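You operate a simulated robot arm through the tools that you are given. There is no shell and no other tool. Be economical: measure what you need, move in short steps, check, and stop when the job is done.

Carry out the task below with a simulated robot arm. There is one attempt and no reset: what you move stays moved.

TASK
The extractor and dehumidifier tripped the splitter: switch both off, park the plug marked Extractor, reset, restart the other.
Fine: in that order; any free rack hole; splitter trip; dehumidifier to High or extractor to On. Other plugs and switches stay.

Only the result counts: the job must be done as asked and must still hold three seconds after the hand-in. Knocking over, shifting, dropping, spilling or breaking anything else fails it.

THE ROBOT
A 7-joint arm with a two-finger parallel gripper on a trunk, on a base that drives. Base frame: it is fixed to the floor where the robot stands at the start and does not move with it; the origin is under the middle of the robot, x ahead of it, y to its left, z up. Readings come in cm, rad, newtons and seconds.
With the tool pointing down near the work surface it reaches from about 34 to 78 cm from the robot's upright axis, wherever it stands. Its first joint turns from -2.897 to 2.897 rad. Places, roughly: black-band plug, white-band plug [-75, -250, 100]; dehumidifier dial [40, -50, 90]; extractor dial [50, 0, 80]; green-band plug [-50, -250, 100]; orange-band plug [-50, -250, 100]; red main switch [-160, -240, 110]; reel trip switch [-150, -240, 110]; splitter trip switch [-140, -240, 110]; tools trip switch [-150, -240, 110]; yellow-band plug [-100, -225, 100]. Payload 3.91 kg.
The TCP is the grasp point between the finger pads, 3 cm short of the fingertips. In the tool frame z runs along the fingers and y along their closing line. Largest opening 11 cm; finger width 2, thickness 1; the body of the gripper, 4.8 by 11.2 cm, starts 5.5 cm behind the TCP.
Orientation is that of the tool frame in the base frame, as [roll, pitch, yaw] about the fixed x, y, z axes, in that order (R = Rz(yaw) Ry(pitch) Rx(roll)). With the fingers straight down and closing along the base's y, the tool's x points along the base's -x, its y along +y and its z along -z.

THE INTERFACE
- The arm moves only by the tool arm_command. Its argument "commands" is a list of rows, each an object of numbers (a shift or turn left out is 0, a gripper value left out holds the last): "dx", "dy", "dz": the shift along the tool's x, y, z in units of 400 mm (1.0 is 400 mm); "rx", "ry", "rz": the turn, a rotation vector about the tool's x, y, z in units of 90 degrees (1.0 is 90 degrees); "claw": the gripper command, from -1 (shut) to 1 (fully open), values between in proportion. In form: [{"dx": .., "dy": .., "dz": .., "rx": .., "ry": .., "rz": .., "claw": ..}, ...]. A call has 1 to 10 rows; each row is the pose to reach, as a shift and turn from the pose commanded when the call began, along the tool's axes at that moment. A call with a number of a shift or a turn outside -1 to 1 is refused whole. A row lasts 0.2 s, in which the tool goes at most 5 cm and 0.15 rad; a call with a longer step from one row to the next is refused whole, and so is a gripper value outside its range. Where a pose cannot be reached the arm comes as near as it can. A force on the tool above 40 N (or 10 N above the force at the start of the call, whichever is more), or a blocked arm, ends the call early, and 0.2 s more pass. The fingers move at their own pace (about 15.3 cm/s each) and stop on an object; they squeeze with about 31 N. The grip force told is the motor's: it shows also when the fingers shut on nothing. Time passes only in rows, and 0.2 s behind the last, so rows that repeat a pose let the fingers close. It gives the time, the measured TCP pose, the force on the tool (base axes), the opening and the grip force at its end, in the units of the frame above (readings bear some noise), with the torque about the TCP (base axes, N m) and any sound that the robot's microphone picked up, and new pictures: "views" is both (left out), scene, wrist or none.
- Cameras (640 x 400 px; columns grow to the right, rows downward): "scene" is now at [-1.13, 10.05, 153.51]; the picture's right is [-0.69, -0.72, 0.00], its down [-0.50, 0.48, -0.72] and it looks along [0.52, -0.50, -0.70] (base axes); focal length 268 px, centre (320, 200). "wrist" rides on the gripper at [7.7, 0.7, -11.4] in the tool frame; the picture's right is [-0.09, 1.00, 0.00], its down [-0.80, -0.07, -0.59] and it looks along [-0.59, -0.05, 0.80] (tool axes); focal length 270 px, centre (320, 200). There is no depth. A picture from a camera that has moved, and an enlarged one, comes with that camera's place and axes in the base frame and with its lens. The place of the scene camera against the robot may be out by one fixed shift of up to 1.8 cm in any direction.
- move_column(by): slides the trunk up (or, below 0, down) by that many cm; the arm and the scene camera ride with it, the base frame stays. It gives what a move gives, with no picture.
- roll_base(legs): drives the robot by 1 to 6 legs, each [ahead, turn to the left] in cm and rad, along the robot's own axes; the way and the turn of a leg run together, so that a leg with both is an arc; at most 150 cm and 3.142 rad a leg. The arm and the cameras ride along, it lands a little off, and it stops where it bumps. It gives what a move gives, and a new picture of the scene camera.
- turn_head(pan, tilt): turns the head with the scene camera to pan (to the left, within 2.705 rad either way) and tilt (down, from -0.506 to 1.204), counted from straight ahead of the robot. It gives what a move gives, and a new picture of the scene camera.
- close_up(camera, box): a new picture of the part [left, top, right, bottom] of that camera's present view, enlarged. No time passes.
- finish_job(): hands the job in; it is judged then, once.

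Go step by step. Nothing tells you exact positions but the pictures and the camera data: compare them with the known pose of the tool, close in by small moves and look again before you grip or let go. The budget is 120 turns and 260 pictures, counting those below and the enlarged ones. Unless the task says otherwise, let go and move clear before handing in, and close with one line.

The tools are called after "Emit:" by a JSON object that holds its "api" and its "payload". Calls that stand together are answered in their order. arm_command: Moves the arm, as the interface text tells. Its arguments: {"type":"object","properties":{"commands":{"type":"array"},"views":{"type":"string","enum":["both","scene","wrist","none"]}},"required":["commands"]} The other tools are called the same way: move_column (by) slides the trunk up or down; roll_base (legs) drives the base; turn_head (pan, tilt) turns the head that bears the scene camera; close_up (camera, box) takes an enlarged picture of a part of a camera's view; finish_job () hands the job in.

At the start:

```text
time_s: 0.0
ee_pos: [26.96, -31.13, 122.42]
tool_rot: [-3.142, 0.0, -3.141]
force: [-0.7, -0.6, 0.7]
wrist_torque: [-0.01, 0.02, 0.01]
gripper_width: 10.99
gripper_force: 0.0
trunk travel left (down, up): [-52.5, 8.5]
robot x, y, heading: [-0.08, -0.25, 0.005]
head pan, tilt: [-0.764, 0.771]
```

scene: 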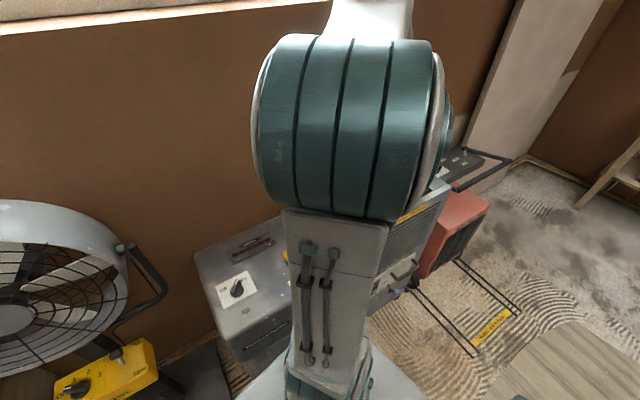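
wrist: 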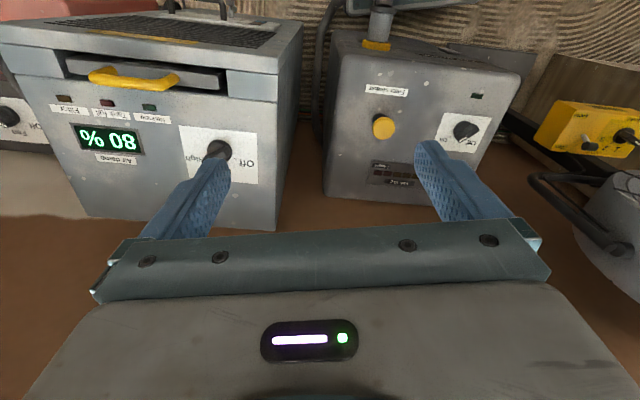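

I see the dehumidifier (80 % display) and next to it a unit with a dial, both below the gripper, with a fan on a yellow box further left. I'll first look at the dials close up, and turn the head around to see the plug rack.

Emit:
{"api": "close_up", "payload": {"camera": "wrist", "box": [40, 60, 300, 220]}}

Emit:
{"api": "close_up", "payload": {"camera": "wrist", "box": [320, 60, 640, 220]}}

Emit:
{"api": "turn_head", "payload": {"pan": -2.1, "tilt": 0.3}}

```text
2.46 times, centred on (170, 140) of wrist
camera zoom: at [19.22, -30.5, 133.85], right [0.09, 1.0, 0.0], down [0.8, -0.07, 0.59], along [0.59, -0.05, -0.8], focal length 665 px, centre (689, 348)
```

zoom: 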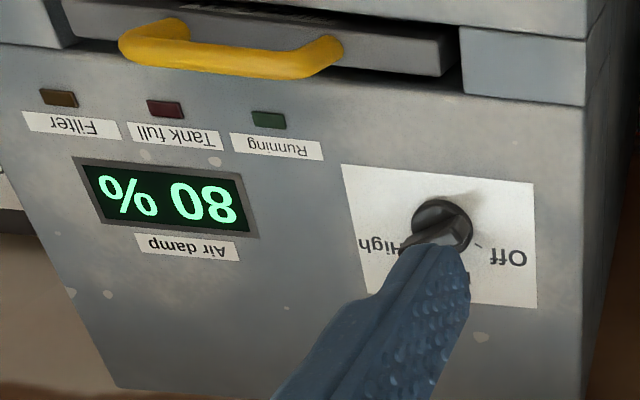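

```text
2.00 times, centred on (480, 140) of wrist
camera zoom: at [19.22, -30.5, 133.85], right [0.09, 1.0, 0.0], down [0.8, -0.07, 0.59], along [0.59, -0.05, -0.8], focal length 541 px, centre (0, 320)
```

zoom: 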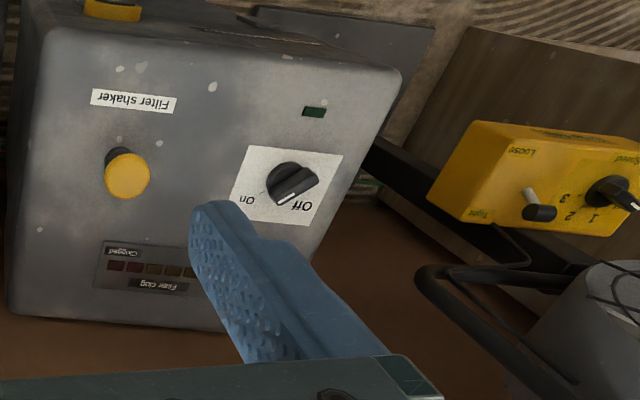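

```text
time_s: 1.5
ee_pos: [26.91, -31.18, 122.4]
tool_rot: [-3.141, 0.001, -3.141]
force: [1.2, 0.0, -0.1]
wrist_torque: [0.03, -0.01, -0.05]
gripper_width: 10.98
gripper_force: 0.0
trunk travel left (down, up): [-52.5, 8.5]
robot x, y, heading: [-0.21, 0.16, 0.001]
head pan, tilt: [-2.1, 0.3]
camera scene: at [-11.75, 7.65, 157.72], right [-0.86, 0.5, 0.0], down [0.15, 0.26, -0.96], along [-0.48, -0.82, -0.3], focal length 268 px, centre (320, 200)
```

scene: 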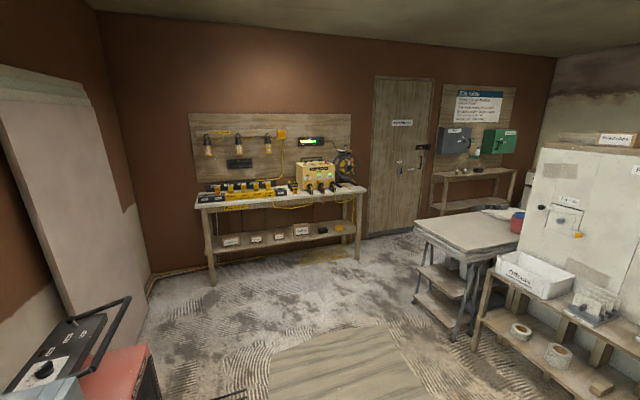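

Far across the room is the bench with the plug rack, the splitter and the reel. I'll enlarge that and the electrical area.

Emit:
{"api": "close_up", "payload": {"camera": "scene", "box": [180, 110, 380, 260]}}

Emit:
{"api": "close_up", "payload": {"camera": "scene", "box": [200, 150, 300, 212]}}

Emit:
{"api": "close_up", "payload": {"camera": "scene", "box": [280, 140, 370, 200]}}

Emit:
{"api": "turn_head", "payload": {"pan": -0.5, "tilt": 0.9}}

```text
2.67 times, centred on (280, 185) of scene
camera zoom: at [-11.75, 7.65, 157.72], right [-0.86, 0.5, 0.0], down [0.15, 0.26, -0.96], along [-0.48, -0.82, -0.3], focal length 714 px, centre (427, 240)
```

zoom: 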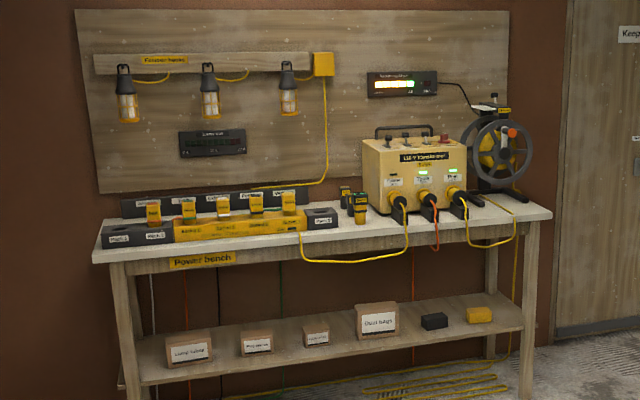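

```text
6.40 times, centred on (250, 181) of scene
camera zoom: at [-11.75, 7.65, 157.72], right [-0.86, 0.5, 0.0], down [0.15, 0.26, -0.96], along [-0.48, -0.82, -0.3], focal length 1713 px, centre (768, 322)
```

zoom: 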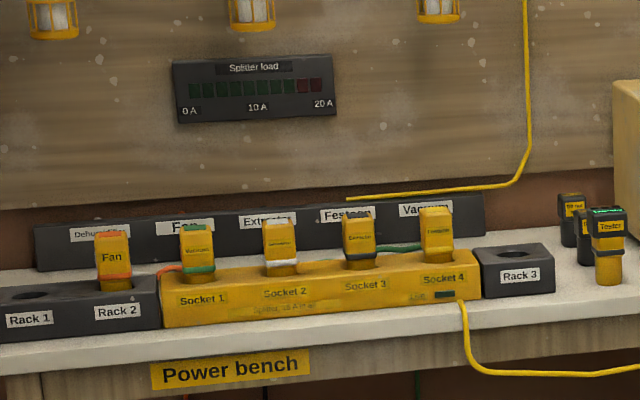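

```text
6.67 times, centred on (325, 170) of scene
camera zoom: at [-11.75, 7.65, 157.72], right [-0.86, 0.5, 0.0], down [0.15, 0.26, -0.96], along [-0.48, -0.82, -0.3], focal length 1784 px, centre (287, 400)
```

zoom: 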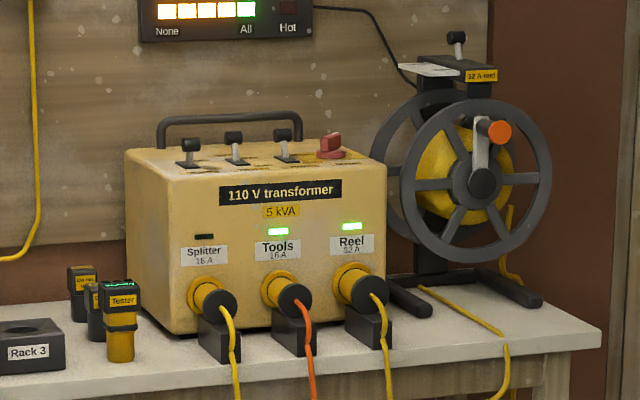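

```text
time_s: 3.2
ee_pos: [26.89, -31.24, 122.52]
tool_rot: [3.141, 0.0, 3.141]
force: [0.0, -0.9, 0.6]
wrist_torque: [0.01, -0.01, -0.01]
gripper_width: 11.0
gripper_force: 0.0
trunk travel left (down, up): [-52.5, 8.5]
robot x, y, heading: [-0.03, 0.31, 0.004]
head pan, tilt: [-0.499, 0.901]
camera scene: at [-0.41, 12.1, 152.5], right [-0.48, -0.88, 0.0], down [-0.69, 0.38, -0.62], along [0.55, -0.3, -0.78], focal length 268 px, centre (320, 200)
```

scene: 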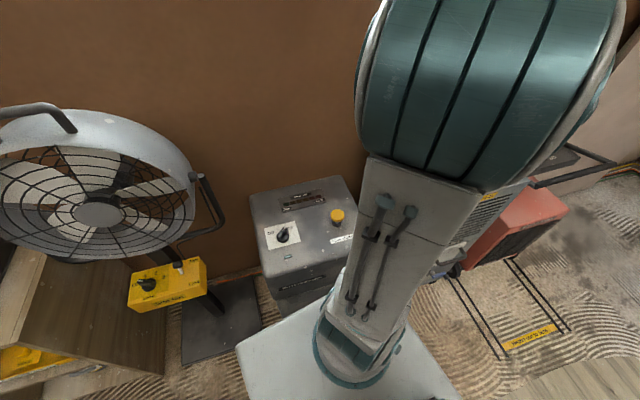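

The bench holds racks 1–3, four splitter sockets and the transformer. Now the extractor dial closer.

Emit:
{"api": "close_up", "payload": {"camera": "scene", "box": [240, 170, 360, 290]}}

Emit:
{"api": "close_up", "payload": {"camera": "wrist", "box": [430, 90, 510, 170]}}

Emit:
{"api": "close_up", "payload": {"camera": "wrist", "box": [170, 110, 270, 190]}}

```text
3.33 times, centred on (300, 230) of scene
camera zoom: at [-0.41, 12.1, 152.5], right [-0.48, -0.88, 0.0], down [-0.69, 0.38, -0.62], along [0.55, -0.3, -0.78], focal length 892 px, centre (387, 100)
```

zoom: 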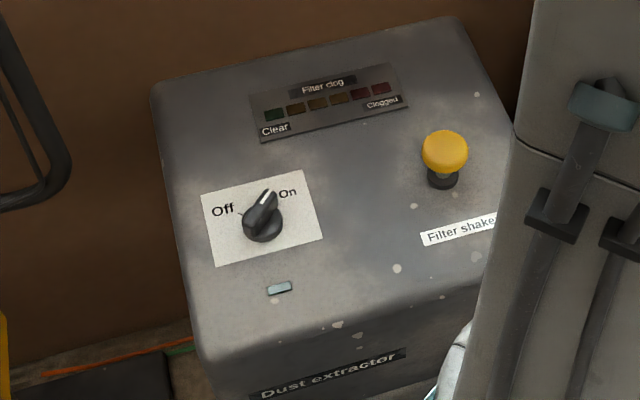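

```text
5.00 times, centred on (470, 130) of wrist
camera zoom: at [19.22, -30.51, 133.85], right [0.09, 1.0, 0.0], down [0.8, -0.07, 0.59], along [0.59, -0.05, -0.8], focal length 1351 px, centre (-430, 550)
```

zoom: 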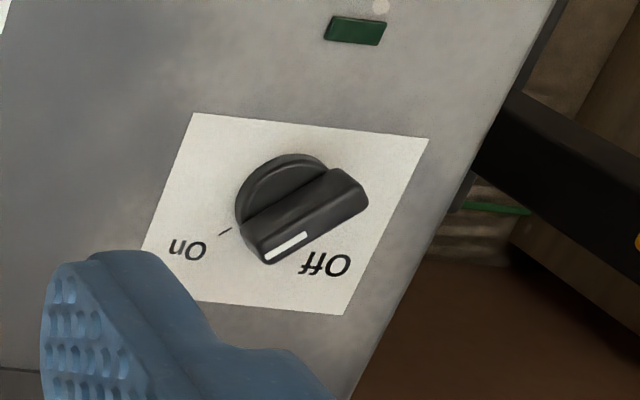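

```text
5.00 times, centred on (220, 150) of wrist
camera zoom: at [19.22, -30.51, 133.85], right [0.09, 1.0, 0.0], down [0.8, -0.07, 0.59], along [0.59, -0.05, -0.8], focal length 1351 px, centre (820, 450)
```

zoom: 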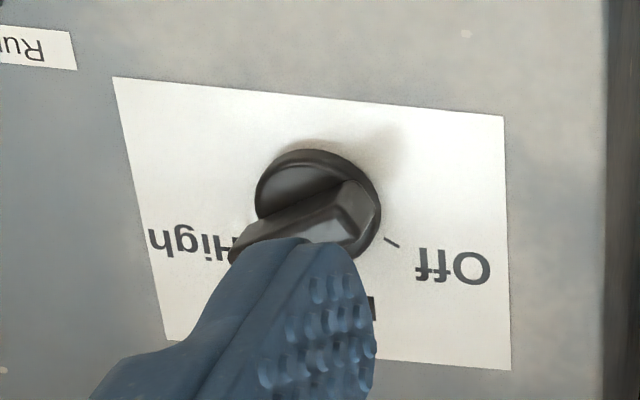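

The extractor's pointer is at On (Off to its left), the dehumidifier's at High; both dials are on top faces at about z 78–90. I move the tool above the extractor dial at about [43, 0, 102] to look.

Emit:
{"api": "arm_command", "payload": {"commands": [{"dx": -0.04, "dy": 0.077, "dz": 0.05}, {"dx": -0.08, "dy": 0.155, "dz": 0.1}, {"dx": -0.12, "dy": 0.232, "dz": 0.15}, {"dx": -0.16, "dy": 0.31, "dz": 0.2}, {"dx": -0.2, "dy": 0.387, "dz": 0.25}, {"dx": -0.24, "dy": 0.465, "dz": 0.3}, {"dx": -0.28, "dy": 0.542, "dz": 0.35}, {"dx": -0.32, "dy": 0.62, "dz": 0.4}, {"dx": -0.36, "dy": 0.697, "dz": 0.45}, {"dx": -0.4, "dy": 0.775, "dz": 0.5}], "views": "wrist"}}

```text
time_s: 5.4
ee_pos: [42.78, -0.09, 102.13]
tool_rot: [-3.14, 0.0, -3.14]
force: [0.4, 0.0, 0.3]
wrist_torque: [0.0, -0.04, 0.01]
gripper_width: 10.99
gripper_force: 0.0
trunk travel left (down, up): [-52.5, 8.5]
robot x, y, heading: [-0.07, -0.31, -0.0]
head pan, tilt: [-0.499, 0.901]
camera wrist: at [35.03, 0.51, 113.55], right [0.09, 1.0, 0.0], down [0.8, -0.07, 0.59], along [0.59, -0.05, -0.8], focal length 270 px, centre (320, 200)
```

wrist: 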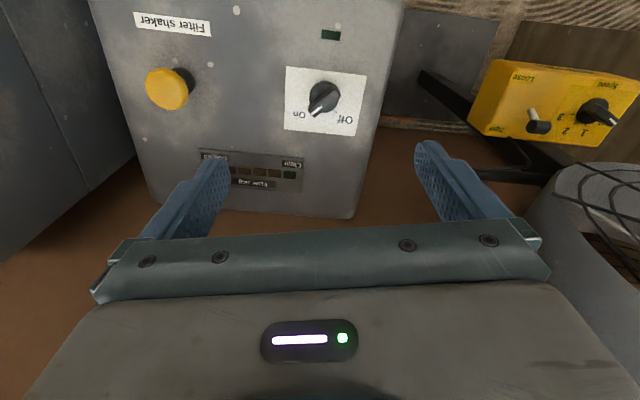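

Triangulating, the extractor knob is at about [45.3, 0.1, 76.6]. I take a close-up to get the blade angle.

Emit:
{"api": "close_up", "payload": {"camera": "wrist", "box": [270, 50, 380, 150]}}

```text
4.00 times, centred on (325, 100) of wrist
camera zoom: at [35.03, 0.51, 113.55], right [0.09, 1.0, 0.0], down [0.8, -0.07, 0.59], along [0.59, -0.05, -0.8], focal length 1081 px, centre (300, 600)
```

zoom: 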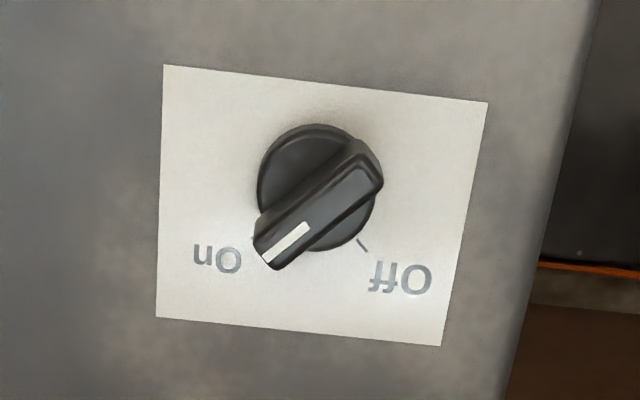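

The blade points at about -53° in the base xy plane, Off at about +35°. I rotate the gripper so it closes across the blade, and descend to TCP z≈82 above the knob.

Emit:
{"api": "arm_command", "payload": {"commands": [{"dx": -0.008, "dz": 0.06, "rz": 0.074, "claw": 0}, {"dx": -0.016, "dz": 0.12, "rz": 0.147}, {"dx": -0.024, "dz": 0.18, "rz": 0.221}, {"dx": -0.032, "dz": 0.24, "rz": 0.295}, {"dx": -0.04, "dz": 0.3, "rz": 0.368}, {"dx": -0.048, "dz": 0.36, "rz": 0.442}, {"dx": -0.056, "dz": 0.42, "rz": 0.515}, {"dx": -0.063, "dy": 0.005, "dz": 0.48, "rz": 0.589}], "views": "both"}}

```text
time_s: 7.2
ee_pos: [45.24, -0.04, 83.1]
tool_rot: [3.141, -0.001, 2.214]
force: [-0.2, 1.0, 0.5]
wrist_torque: [0.01, -0.02, -0.03]
gripper_width: 5.5
gripper_force: 0.0
trunk travel left (down, up): [-52.5, 8.5]
robot x, y, heading: [0.01, -0.36, -0.004]
head pan, tilt: [-0.499, 0.901]
camera scene: at [-0.37, 12.12, 152.5], right [-0.48, -0.88, 0.0], down [-0.69, 0.38, -0.62], along [0.55, -0.3, -0.78], focal length 268 px, centre (320, 200)
camera wrist: at [41.16, 6.45, 94.54], right [0.85, 0.53, 0.0], down [0.42, -0.68, 0.59], along [0.31, -0.51, -0.8], focal length 270 px, centre (320, 200)
```

scene: 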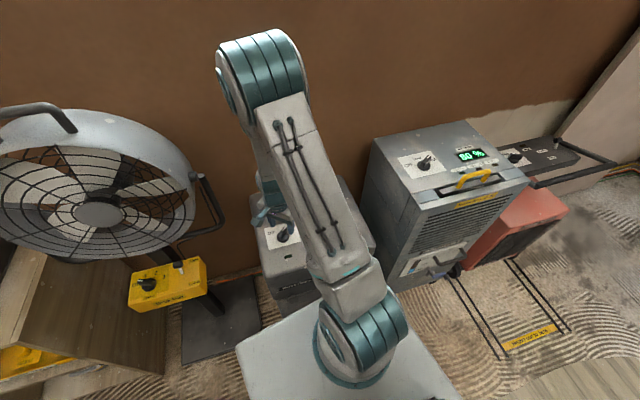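
wrist: 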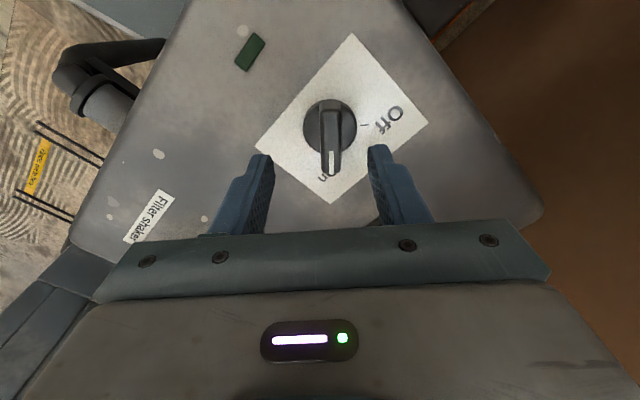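

The blade lies well between the fingers. I correct by ~0.5 cm along the closing line and go down to z≈78.5.

Emit:
{"api": "arm_command", "payload": {"commands": [{"dx": -0.0056, "dy": 0.0133, "dz": 0.05}, {"dx": -0.0056, "dy": 0.0133, "dz": 0.1}, {"dx": -0.0056, "dy": 0.0133, "dz": 0.115}], "views": "wrist"}}

Emit:
{"api": "close_up", "payload": {"camera": "wrist", "box": [230, 60, 430, 240]}}

```text
time_s: 8.0
ee_pos: [45.92, 0.09, 78.69]
tool_rot: [3.14, 0.001, 2.217]
force: [-0.1, 0.3, -0.6]
wrist_torque: [-0.01, -0.01, -0.03]
gripper_width: 5.51
gripper_force: 0.0
trunk travel left (down, up): [-52.5, 8.5]
robot x, y, heading: [0.29, -0.1, -0.002]
head pan, tilt: [-0.499, 0.901]
camera wrist: at [41.92, 6.62, 90.09], right [0.85, 0.53, 0.0], down [0.42, -0.68, 0.59], along [0.32, -0.5, -0.8], focal length 270 px, centre (320, 200)
```

wrist: 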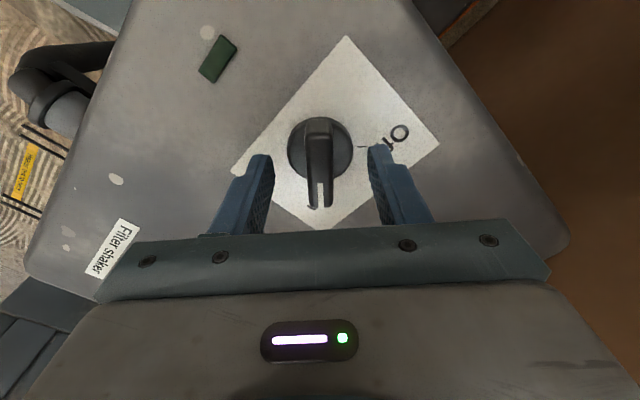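

```text
2.22 times, centred on (330, 150) of wrist
camera zoom: at [41.92, 6.62, 90.09], right [0.85, 0.53, 0.0], down [0.42, -0.68, 0.59], along [0.32, -0.5, -0.8], focal length 601 px, centre (298, 311)
```

zoom: 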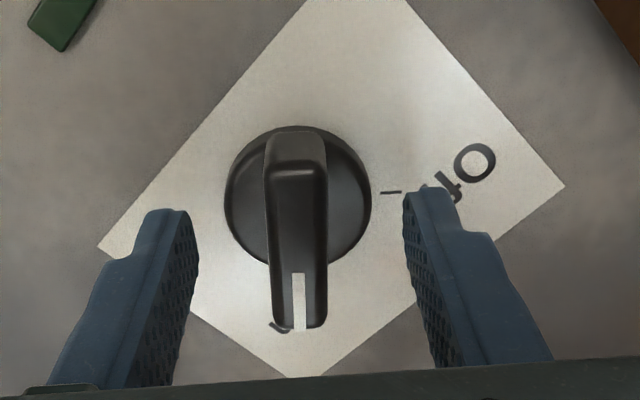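

The tips are beside the blade with only small overlap; I lower another 1 cm and close.

Emit:
{"api": "arm_command", "payload": {"commands": [{"dz": 0.012}, {"dz": 0.025}, {"dz": 0.025, "claw": -1}, {"dz": 0.025, "claw": -1}, {"dz": 0.025, "claw": -1}], "views": "wrist"}}

```text
time_s: 9.2
ee_pos: [45.92, 0.15, 77.76]
tool_rot: [3.141, 0.001, 2.215]
force: [3.6, 2.7, 4.5]
wrist_torque: [0.46, 0.15, 0.1]
gripper_width: 4.14
gripper_force: 45.0
trunk travel left (down, up): [-52.5, 8.5]
robot x, y, heading: [-0.23, 0.1, 0.002]
head pan, tilt: [-0.499, 0.901]
camera wrist: at [41.89, 6.66, 89.16], right [0.85, 0.53, 0.0], down [0.43, -0.68, 0.59], along [0.32, -0.5, -0.8], focal length 270 px, centre (320, 200)
```

wrist: 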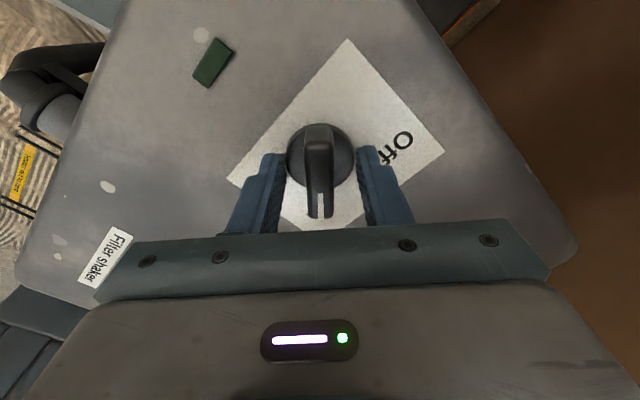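

The fingers closed on the round disc (4.1 cm), not the blade. I open, rise 0.8 cm and close again.

Emit:
{"api": "arm_command", "payload": {"commands": [{"claw": 0}, {"claw": 0}, {"dz": -0.02, "claw": 0}, {"dz": -0.02, "claw": -1}, {"dz": -0.02, "claw": -1}, {"dz": -0.02, "claw": -1}], "views": "wrist"}}

```text
time_s: 10.6
ee_pos: [46.12, 0.11, 78.62]
tool_rot: [-3.141, 0.002, 2.216]
force: [3.1, 4.0, 4.9]
wrist_torque: [-0.05, -0.07, -0.05]
gripper_width: 1.48
gripper_force: 45.1
trunk travel left (down, up): [-52.5, 8.5]
robot x, y, heading: [0.08, -0.01, -0.0]
head pan, tilt: [-0.499, 0.901]
camera wrist: at [41.91, 6.63, 89.99], right [0.85, 0.53, 0.0], down [0.43, -0.68, 0.6], along [0.32, -0.5, -0.8], focal length 270 px, centre (320, 200)
```

wrist: 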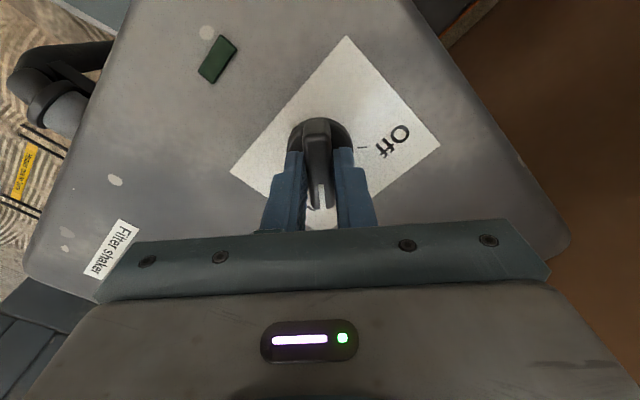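

The blade is gripped (1.5 cm). Now I turn it counter-clockwise (seen from above) toward Off.

Emit:
{"api": "arm_command", "payload": {"commands": [{"rz": -0.09}, {"rz": -0.18}, {"rz": -0.27}, {"rz": -0.36}, {"rz": -0.45}, {"rz": -0.54}, {"rz": -0.63}, {"rz": -0.72}, {"rz": -0.81}, {"rz": -0.9}], "views": "wrist"}}

```text
time_s: 12.8
ee_pos: [45.97, 0.15, 78.67]
tool_rot: [-3.14, 0.006, -2.652]
force: [12.4, -8.3, 37.3]
wrist_torque: [0.23, -0.59, 0.0]
gripper_width: 1.51
gripper_force: 44.6
trunk travel left (down, up): [-52.5, 8.5]
robot x, y, heading: [-0.17, 0.15, -0.0]
head pan, tilt: [-0.499, 0.901]
camera wrist: at [38.84, -2.94, 89.93], right [-0.39, 0.92, 0.0], down [0.74, 0.31, 0.6], along [0.55, 0.23, -0.8], focal length 270 px, centre (320, 200)
```

wrist: 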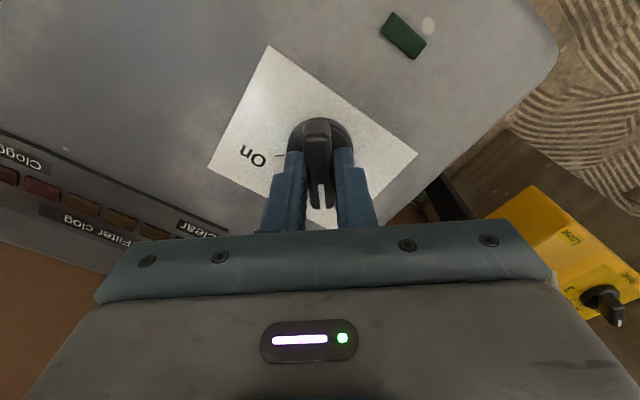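

The knob followed and has nearly reached Off; I turn a few degrees more, release and rise.

Emit:
{"api": "arm_command", "payload": {"commands": [{"rz": -0.045}, {"rz": -0.09}, {"rz": -0.09}], "views": "none"}}

Emit:
{"api": "arm_command", "payload": {"commands": [{"claw": 0}, {"claw": 0}, {"dz": -0.1}, {"dz": -0.2}], "views": "wrist"}}

Emit:
{"api": "close_up", "payload": {"camera": "wrist", "box": [220, 50, 420, 210]}}

```text
time_s: 13.6
ee_pos: [46.05, 0.17, 78.67]
tool_rot: [-3.14, 0.002, -2.514]
force: [14.2, -9.0, 35.3]
wrist_torque: [0.01, -0.44, -0.99]
gripper_width: 1.54
gripper_force: 45.1
trunk travel left (down, up): [-52.5, 8.5]
robot x, y, heading: [0.27, -0.57, -0.002]
head pan, tilt: [-0.499, 0.901]
```

```text
time_s: 14.6
ee_pos: [45.69, 0.48, 86.51]
tool_rot: [-3.14, -0.001, -2.511]
force: [-0.6, 0.6, -0.3]
wrist_torque: [0.03, -0.01, -0.03]
gripper_width: 5.5
gripper_force: 0.0
trunk travel left (down, up): [-52.5, 8.5]
robot x, y, heading: [0.27, -0.07, 0.001]
head pan, tilt: [-0.499, 0.901]
camera wrist: at [39.12, -3.59, 97.77], right [-0.52, 0.86, 0.0], down [0.69, 0.41, 0.59], along [0.51, 0.31, -0.8], focal length 270 px, centre (320, 200)
```

wrist: 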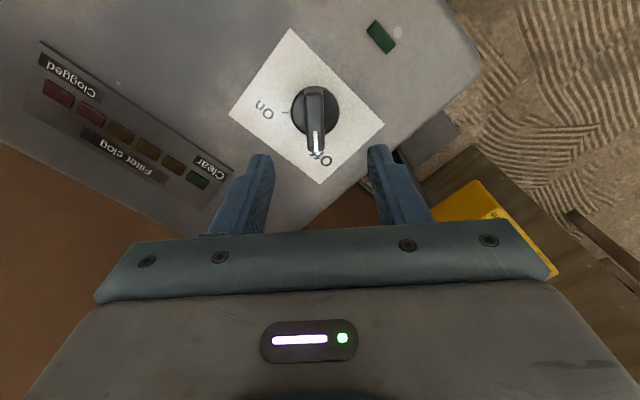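

```text
2.50 times, centred on (320, 130) of wrist
camera zoom: at [39.12, -3.59, 97.77], right [-0.52, 0.86, 0.0], down [0.69, 0.41, 0.59], along [0.51, 0.31, -0.8], focal length 676 px, centre (320, 375)
```

zoom: 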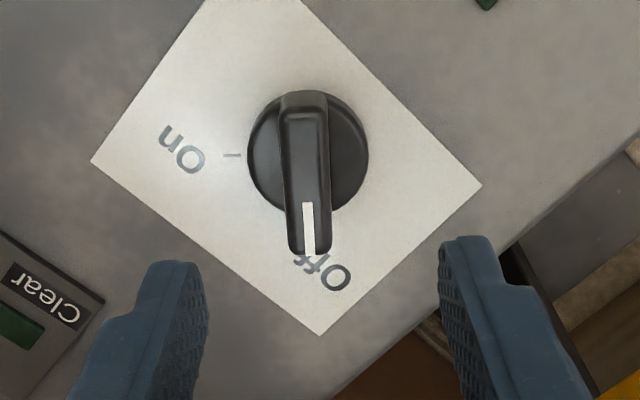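

Extractor is Off. Next I rise and travel toward the dehumidifier dial near [39.5, -51, 89].

Emit:
{"api": "arm_command", "payload": {"commands": [{"dz": -0.115, "rz": 0.09}, {"dz": -0.23, "rz": 0.18}, {"dz": -0.345, "rz": 0.27}, {"dz": -0.46, "rz": 0.36}, {"dx": 0.084, "dy": -0.085, "dz": -0.46, "rz": 0.4}, {"dx": 0.168, "dy": -0.17, "dz": -0.46, "rz": 0.4}, {"dx": 0.252, "dy": -0.255, "dz": -0.46, "rz": 0.4}, {"dx": 0.336, "dy": -0.34, "dz": -0.46, "rz": 0.4}, {"dx": 0.42, "dy": -0.425, "dz": -0.46, "rz": 0.4}, {"dx": 0.504, "dy": -0.51, "dz": -0.46, "rz": 0.4}], "views": "none"}}

Emit:
{"api": "arm_command", "payload": {"commands": [{"dx": 0.01, "dy": -0.11}, {"dx": 0.03, "dy": -0.22}, {"dx": 0.05, "dy": -0.33}, {"dx": 0.07, "dy": -0.44}, {"dx": 0.085, "dy": -0.55}], "views": "wrist"}}

Emit:
{"api": "close_up", "payload": {"camera": "wrist", "box": [220, 50, 420, 210]}}

```text
time_s: 16.8
ee_pos: [41.72, -27.89, 104.85]
tool_rot: [3.141, 0.0, -3.137]
force: [0.3, -0.4, 0.2]
wrist_torque: [0.01, -0.01, 0.01]
gripper_width: 5.52
gripper_force: 0.0
trunk travel left (down, up): [-52.5, 8.5]
robot x, y, heading: [-0.27, -0.08, -0.004]
head pan, tilt: [-0.499, 0.901]
```

```text
time_s: 18.0
ee_pos: [38.32, -50.44, 104.74]
tool_rot: [3.139, -0.001, -3.141]
force: [-0.5, 0.1, -0.1]
wrist_torque: [0.01, -0.01, 0.02]
gripper_width: 5.47
gripper_force: 0.0
trunk travel left (down, up): [-52.5, 8.5]
robot x, y, heading: [-0.26, -0.49, -0.004]
head pan, tilt: [-0.499, 0.901]
camera wrist: at [30.45, -49.86, 116.24], right [0.09, 1.0, 0.0], down [0.8, -0.07, 0.59], along [0.59, -0.05, -0.8], focal length 270 px, centre (320, 200)
```

wrist: 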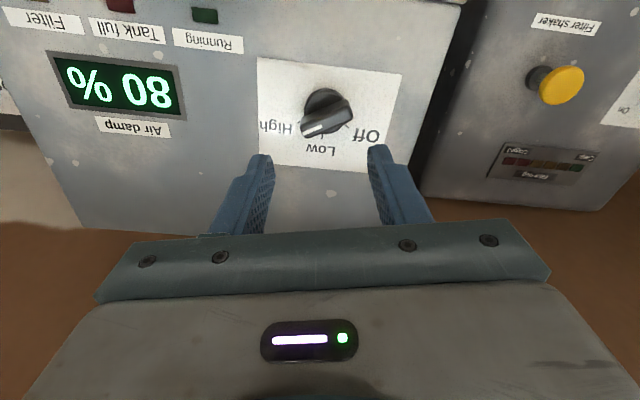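

```text
2.50 times, centred on (320, 130) of wrist
camera zoom: at [30.45, -49.86, 116.24], right [0.09, 1.0, 0.0], down [0.8, -0.07, 0.59], along [0.59, -0.05, -0.8], focal length 676 px, centre (320, 375)
```

zoom: 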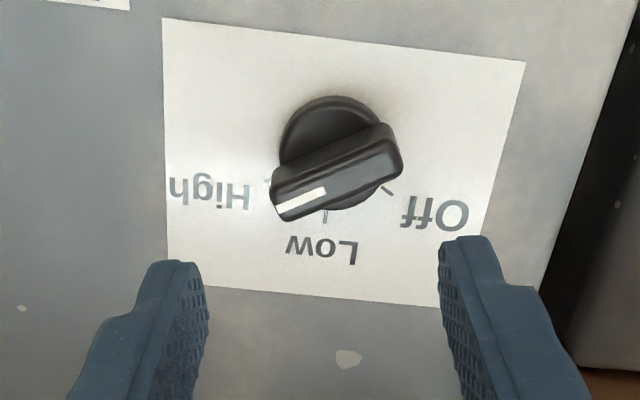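

Dial knob at about [39.4, -50, 90.5], pointing at High (~-66°). I rotate to match and descend to z≈97.

Emit:
{"api": "arm_command", "payload": {"commands": [{"dx": -0.027, "dy": 0.011, "dz": 0.025, "rz": 0.092}, {"dx": -0.027, "dy": 0.011, "dz": 0.05, "rz": 0.184}, {"dx": -0.027, "dy": 0.011, "dz": 0.075, "rz": 0.275}, {"dx": -0.027, "dy": 0.011, "dz": 0.1, "rz": 0.367}, {"dx": -0.027, "dy": 0.011, "dz": 0.125, "rz": 0.458}, {"dx": -0.027, "dy": 0.011, "dz": 0.15, "rz": 0.55}, {"dx": -0.027, "dy": 0.011, "dz": 0.175, "rz": 0.642}, {"dx": -0.027, "dy": 0.011, "dz": 0.19, "rz": 0.733}], "views": "wrist"}}

Emit:
{"api": "close_up", "payload": {"camera": "wrist", "box": [220, 50, 420, 210]}}

```text
time_s: 19.8
ee_pos: [39.46, -49.6, 97.15]
tool_rot: [-3.141, 0.0, 1.99]
force: [0.0, 1.4, 0.1]
wrist_torque: [-0.02, 0.0, -0.02]
gripper_width: 5.5
gripper_force: 0.1
trunk travel left (down, up): [-52.5, 8.5]
robot x, y, heading: [0.16, -0.02, 0.005]
head pan, tilt: [-0.499, 0.901]
camera wrist: at [36.89, -42.42, 108.55], right [0.95, 0.32, 0.0], down [0.26, -0.76, 0.59], along [0.19, -0.56, -0.8], focal length 270 px, centre (320, 200)
```

wrist: 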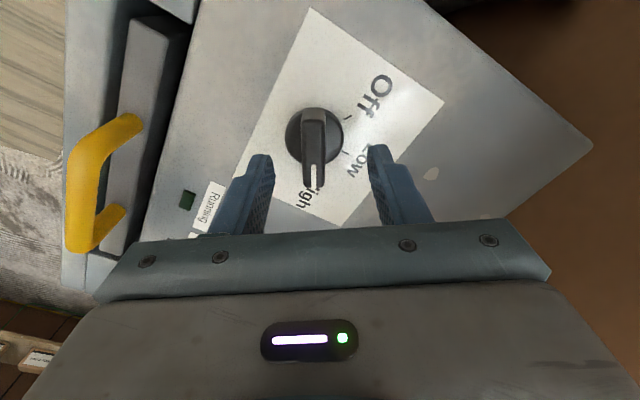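

```text
2.50 times, centred on (320, 130) of wrist
camera zoom: at [36.89, -42.42, 108.55], right [0.95, 0.32, 0.0], down [0.26, -0.76, 0.59], along [0.19, -0.56, -0.8], focal length 676 px, centre (320, 375)
```

zoom: 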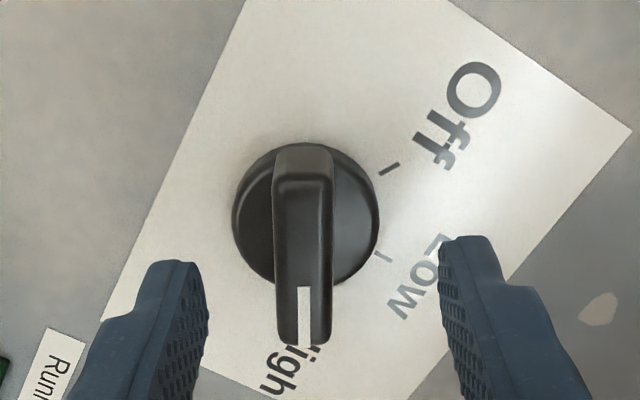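

Refined: knob at [39.0, -50.0], blade top z≈92.5. I shift ~0.5 cm, descend to z≈94.7 and close.

Emit:
{"api": "arm_command", "payload": {"commands": [{"dx": -0.003, "dy": -0.0125, "dz": 0.03}, {"dx": -0.003, "dy": -0.0125, "dz": 0.061}, {"dx": -0.003, "dy": -0.0125, "dz": 0.061, "claw": -1}, {"dx": -0.003, "dy": -0.0125, "dz": 0.061, "claw": -1}, {"dx": -0.003, "dy": -0.0125, "dz": 0.061, "claw": -1}], "views": "wrist"}}

```text
time_s: 21.0
ee_pos: [39.09, -50.23, 94.76]
tool_rot: [3.141, 0.003, 1.99]
force: [4.1, -1.1, -0.3]
wrist_torque: [-0.83, -0.52, -0.05]
gripper_width: 1.5
gripper_force: 45.0
trunk travel left (down, up): [-52.5, 8.5]
robot x, y, heading: [-0.16, -0.27, 0.003]
head pan, tilt: [-0.499, 0.901]
camera wrist: at [36.58, -42.82, 106.01], right [0.94, 0.33, 0.0], down [0.26, -0.76, 0.6], along [0.2, -0.56, -0.8], focal length 270 px, centre (320, 200)
```

wrist: 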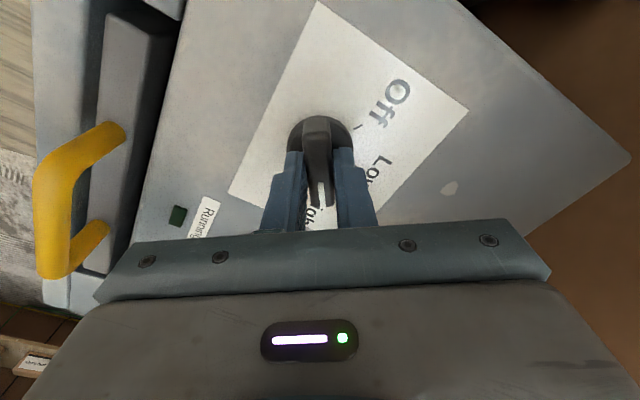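

Gripped on the blade. I turn it counter-clockwise through Low to Off.

Emit:
{"api": "arm_command", "payload": {"commands": [{"rz": -0.092}, {"rz": -0.184}, {"rz": -0.276}, {"rz": -0.368}, {"rz": -0.46}, {"rz": -0.552}, {"rz": -0.644}, {"rz": -0.736}, {"rz": -0.828}, {"rz": -0.92}], "views": "wrist"}}

```text
time_s: 23.2
ee_pos: [39.11, -50.04, 94.65]
tool_rot: [3.139, -0.003, -2.843]
force: [7.3, 5.6, -16.2]
wrist_torque: [-0.53, 0.68, 0.01]
gripper_width: 1.46
gripper_force: 45.2
trunk travel left (down, up): [-52.5, 8.5]
robot x, y, heading: [0.0, 0.24, -0.001]
head pan, tilt: [-0.499, 0.901]
camera wrist: at [31.67, -51.65, 106.04], right [-0.21, 0.98, 0.0], down [0.79, 0.17, 0.59], along [0.58, 0.13, -0.81], focal length 270 px, centre (320, 200)
```

wrist: 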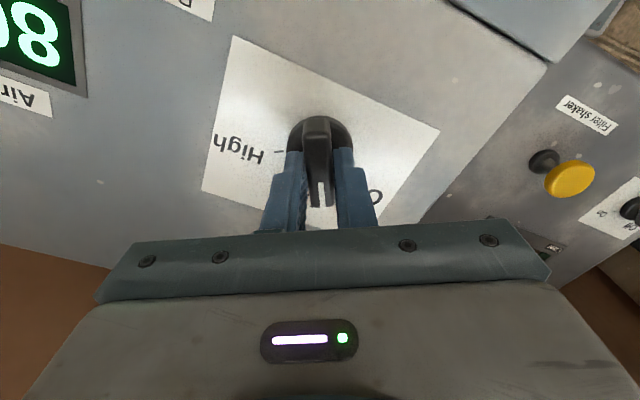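

Past Low; about 25–30° more to Off.

Emit:
{"api": "arm_command", "payload": {"commands": [{"rz": -0.09}, {"rz": -0.18}, {"rz": -0.27}, {"rz": -0.32}], "views": "wrist"}}

```text
time_s: 24.2
ee_pos: [39.19, -49.94, 94.68]
tool_rot: [3.139, 0.001, -2.342]
force: [2.2, 16.7, -24.9]
wrist_torque: [-0.46, 0.07, 0.05]
gripper_width: 1.46
gripper_force: 44.6
trunk travel left (down, up): [-52.5, 8.5]
robot x, y, heading: [-0.3, 0.04, 0.002]
head pan, tilt: [-0.499, 0.901]
camera wrist: at [33.34, -55.05, 106.03], right [-0.65, 0.76, 0.0], down [0.61, 0.52, 0.59], along [0.45, 0.39, -0.8], focal length 270 px, centre (320, 200)
```

wrist: 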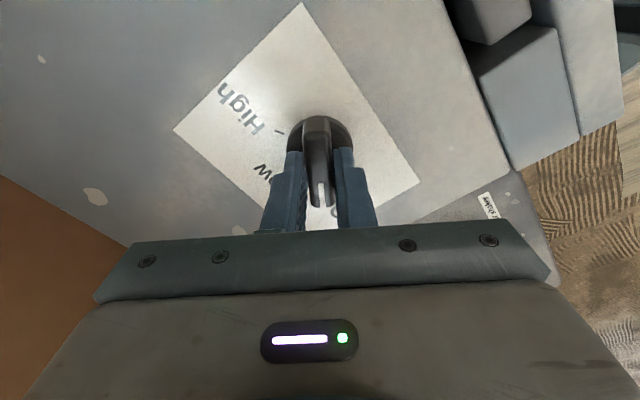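

Emit:
{"api": "arm_command", "payload": {"commands": [{"rz": -0.05}, {"rz": -0.07}], "views": "none"}}

Emit:
{"api": "arm_command", "payload": {"commands": [{"claw": 0}, {"claw": 0}, {"dz": -0.1}, {"dz": -0.2}], "views": "wrist"}}

Emit:
{"api": "close_up", "payload": {"camera": "wrist", "box": [220, 50, 420, 210]}}

```text
time_s: 24.8
ee_pos: [39.29, -49.98, 94.74]
tool_rot: [3.138, 0.002, -2.233]
force: [4.6, 19.1, -26.0]
wrist_torque: [0.13, -0.54, -1.12]
gripper_width: 1.54
gripper_force: 44.6
trunk travel left (down, up): [-52.5, 8.5]
robot x, y, heading: [-0.24, 0.09, -0.004]
head pan, tilt: [-0.499, 0.901]
```

```text
time_s: 25.8
ee_pos: [39.1, -50.05, 103.03]
tool_rot: [3.141, 0.0, -2.236]
force: [0.3, -0.7, 0.0]
wrist_torque: [-0.02, 0.02, 0.0]
gripper_width: 5.48
gripper_force: 0.2
trunk travel left (down, up): [-52.5, 8.5]
robot x, y, heading: [-0.51, -0.01, -0.005]
head pan, tilt: [-0.499, 0.901]
camera wrist: at [33.88, -55.67, 114.44], right [-0.73, 0.68, 0.0], down [0.55, 0.59, 0.59], along [0.41, 0.43, -0.8], focal length 270 px, centre (320, 200)
```

wrist: 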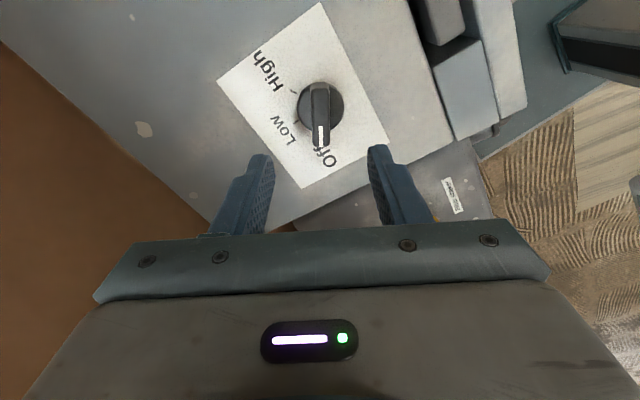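

```text
2.50 times, centred on (320, 130) of wrist
camera zoom: at [33.88, -55.67, 114.44], right [-0.73, 0.68, 0.0], down [0.55, 0.59, 0.59], along [0.41, 0.43, -0.8], focal length 676 px, centre (320, 375)
```

zoom: 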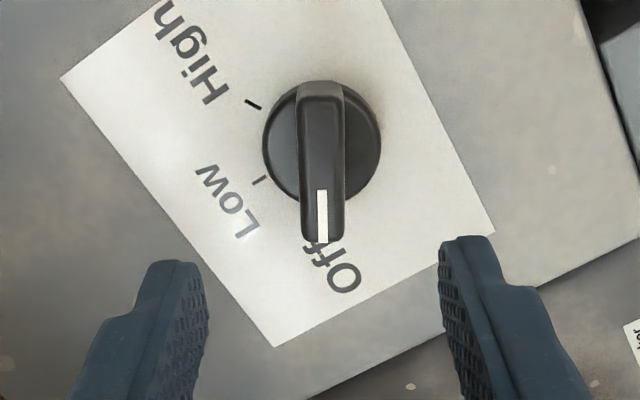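

Both machines are Off. Now I raise and retract the arm to its start pose for travel.

Emit:
{"api": "arm_command", "payload": {"commands": [{"dz": -0.12, "rz": 0.072, "claw": 0}, {"dz": -0.24, "rz": 0.144}, {"dx": -0.02, "dy": 0.06, "dz": -0.34, "rz": 0.216}, {"dx": -0.05, "dy": 0.15, "dz": -0.4, "rz": 0.288}, {"dx": -0.09, "dy": 0.25, "dz": -0.44, "rz": 0.36}, {"dx": -0.12, "dy": 0.35, "dz": -0.475, "rz": 0.432}, {"dx": -0.155, "dy": 0.44, "dz": -0.475, "rz": 0.504}, {"dx": -0.188, "dy": 0.53, "dz": -0.475, "rz": 0.576}], "views": "none"}}

Emit:
{"api": "turn_head", "payload": {"pan": 0, "tilt": 0.4}}

Emit:
{"api": "roll_base", "payload": {"legs": [[0, -2.02]]}}

```text
time_s: 27.6
ee_pos: [26.98, -30.92, 121.86]
tool_rot: [-3.14, -0.001, 3.141]
force: [0.6, 0.1, 1.4]
wrist_torque: [0.0, 0.0, 0.01]
gripper_width: 5.5
gripper_force: 0.0
trunk travel left (down, up): [-52.5, 8.5]
robot x, y, heading: [0.17, -0.24, -0.002]
head pan, tilt: [-0.499, 0.901]
```

```text
time_s: 28.5
ee_pos: [26.98, -31.1, 121.85]
tool_rot: [-3.141, 0.0, -3.137]
force: [0.5, 0.0, 0.8]
wrist_torque: [-0.02, -0.01, 0.03]
gripper_width: 5.47
gripper_force: 0.0
trunk travel left (down, up): [-52.5, 8.5]
robot x, y, heading: [-0.29, 0.12, 0.001]
head pan, tilt: [0.0, 0.4]
camera scene: at [2.22, 15.72, 156.79], right [0.0, -1.0, 0.0], down [-0.39, 0.0, -0.92], along [0.92, 0.0, -0.39], focal length 268 px, centre (320, 200)
```

scene: 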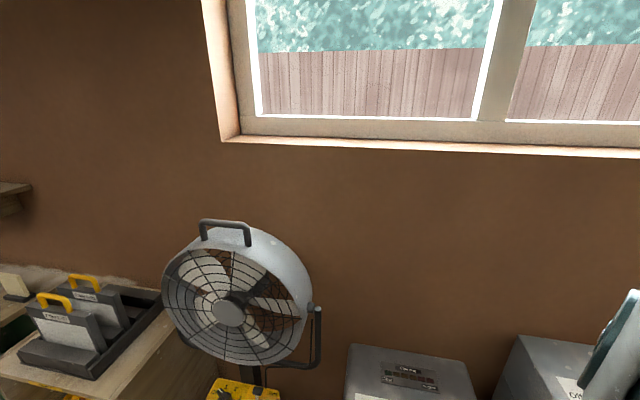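

```text
time_s: 33.9
ee_pos: [-40.29, -8.12, 121.8]
tool_rot: [3.141, 0.001, 1.054]
force: [-0.1, 0.2, 0.3]
wrist_torque: [-0.01, 0.0, 0.02]
gripper_width: 5.47
gripper_force: 0.0
trunk travel left (down, up): [-52.5, 8.5]
robot x, y, heading: [0.14, 0.23, -2.097]
head pan, tilt: [0.0, 0.4]
camera scene: at [12.84, -8.13, 156.8], right [-0.87, 0.5, 0.0], down [0.19, 0.34, -0.92], along [-0.46, -0.8, -0.39], focal length 268 px, centre (320, 200)
```

scene: 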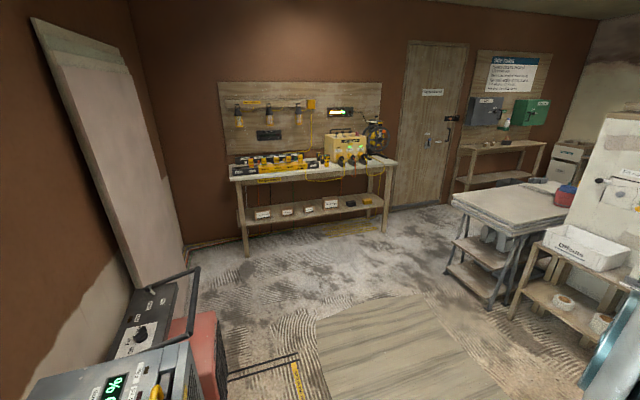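

The bench's front runs tilted about -11.5° (like the machines). I drive toward it in legs, stopping short to look again.

Emit:
{"api": "roll_base", "payload": {"legs": [[0, 0.147], [120, 0], [45, 0], [0, 0.18]]}}

Emit:
{"api": "turn_head", "payload": {"pan": 0, "tilt": 0.6}}

```text
time_s: 43.5
ee_pos: [-93.78, -173.64, 121.88]
tool_rot: [-3.141, 0.0, 1.396]
force: [0.7, -0.3, 0.5]
wrist_torque: [0.02, -0.01, 0.02]
gripper_width: 5.51
gripper_force: 0.1
trunk travel left (down, up): [-52.5, 8.5]
robot x, y, heading: [-58.57, -152.19, -1.745]
head pan, tilt: [0.0, 0.4]
camera scene: at [-43.28, -156.05, 156.79], right [-0.98, 0.18, 0.0], down [0.07, 0.38, -0.92], along [-0.16, -0.91, -0.39], focal length 268 px, centre (320, 200)
```

scene: 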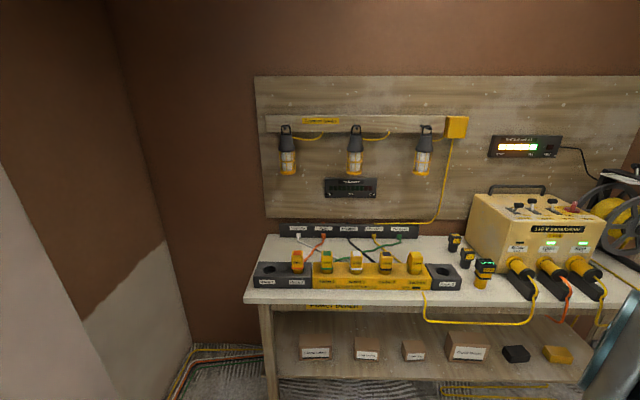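

```text
time_s: 44.3
ee_pos: [-93.67, -173.6, 121.84]
tool_rot: [3.141, 0.002, 1.396]
force: [-0.6, 0.4, 0.7]
wrist_torque: [0.0, 0.0, 0.0]
gripper_width: 5.47
gripper_force: 0.0
trunk travel left (down, up): [-52.5, 8.5]
robot x, y, heading: [-58.13, -152.35, -1.746]
head pan, tilt: [0.0, 0.6]
camera scene: at [-43.22, -155.62, 154.98], right [-0.98, 0.18, 0.0], down [0.1, 0.56, -0.83], along [-0.15, -0.81, -0.56], focal length 268 px, centre (320, 200)
```

scene: 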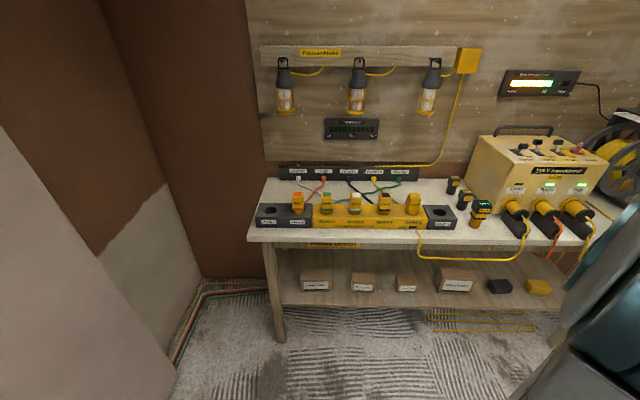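

Emit:
{"api": "close_up", "payload": {"camera": "scene", "box": [245, 155, 495, 255]}}

Emit:
{"api": "close_up", "payload": {"camera": "scene", "box": [280, 180, 370, 236]}}

Emit:
{"api": "close_up", "payload": {"camera": "scene", "box": [360, 180, 450, 236]}}

Emit:
{"api": "close_up", "payload": {"camera": "scene", "box": [460, 110, 610, 210]}}

```text
2.56 times, centred on (370, 205) of scene
camera zoom: at [-43.22, -155.62, 154.98], right [-0.98, 0.18, 0.0], down [0.1, 0.56, -0.83], along [-0.15, -0.81, -0.56], focal length 685 px, centre (192, 187)
```

zoom: 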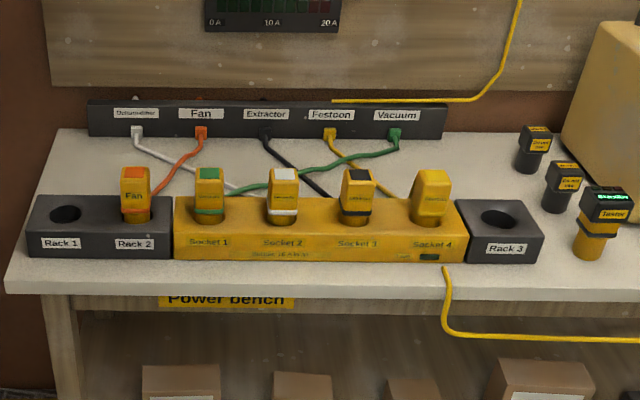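

```text
7.11 times, centred on (325, 208) of scene
camera zoom: at [-43.22, -155.62, 154.98], right [-0.98, 0.18, 0.0], down [0.1, 0.56, -0.83], along [-0.15, -0.81, -0.56], focal length 1903 px, centre (284, 143)
```

zoom: 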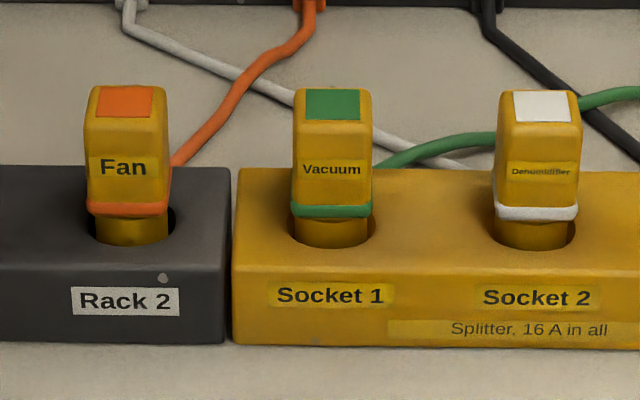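

```text
7.11 times, centred on (405, 208) of scene
camera zoom: at [-43.22, -155.62, 154.98], right [-0.98, 0.18, 0.0], down [0.1, 0.56, -0.83], along [-0.15, -0.81, -0.56], focal length 1903 px, centre (-284, 143)
```

zoom: 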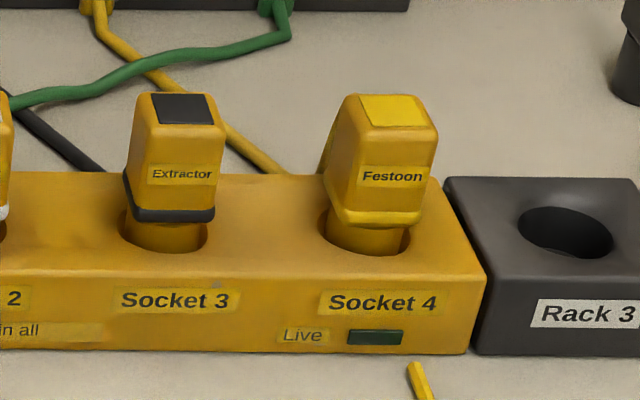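

```text
4.00 times, centred on (535, 160) of scene
camera zoom: at [-43.22, -155.62, 154.98], right [-0.98, 0.18, 0.0], down [0.1, 0.56, -0.83], along [-0.15, -0.81, -0.56], focal length 1070 px, centre (-540, 360)
```

zoom: 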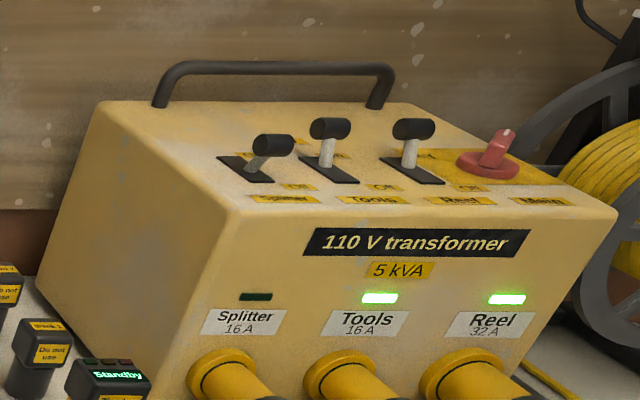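

Extractor plug is the black-band one in Socket 3 at about [-86, -242, 94] (top); Rack 3 next to Socket 4 is free. Splitter trip is the leftmost lever on the transformer. I drive to about [-103, -186], facing the bench squarely.

Emit:
{"api": "roll_base", "payload": {"legs": [[0, -0.75], [56, 0], [0, 0.72]]}}

```text
time_s: 51.4
ee_pos: [-139.81, -203.24, 121.88]
tool_rot: [3.141, 0.0, 1.342]
force: [-0.2, -0.1, -0.3]
wrist_torque: [-0.03, -0.02, -0.01]
gripper_width: 5.49
gripper_force: 0.1
trunk travel left (down, up): [-52.5, 8.5]
robot x, y, heading: [-103.26, -183.91, -1.8]
head pan, tilt: [0.0, 0.6]
camera scene: at [-88.46, -187.9, 154.97], right [-0.97, 0.23, 0.0], down [0.13, 0.55, -0.83], along [-0.19, -0.8, -0.56], focal length 268 px, centre (320, 200)
```

scene: 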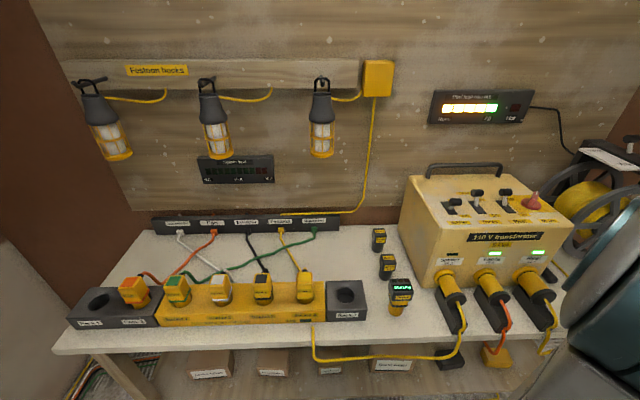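

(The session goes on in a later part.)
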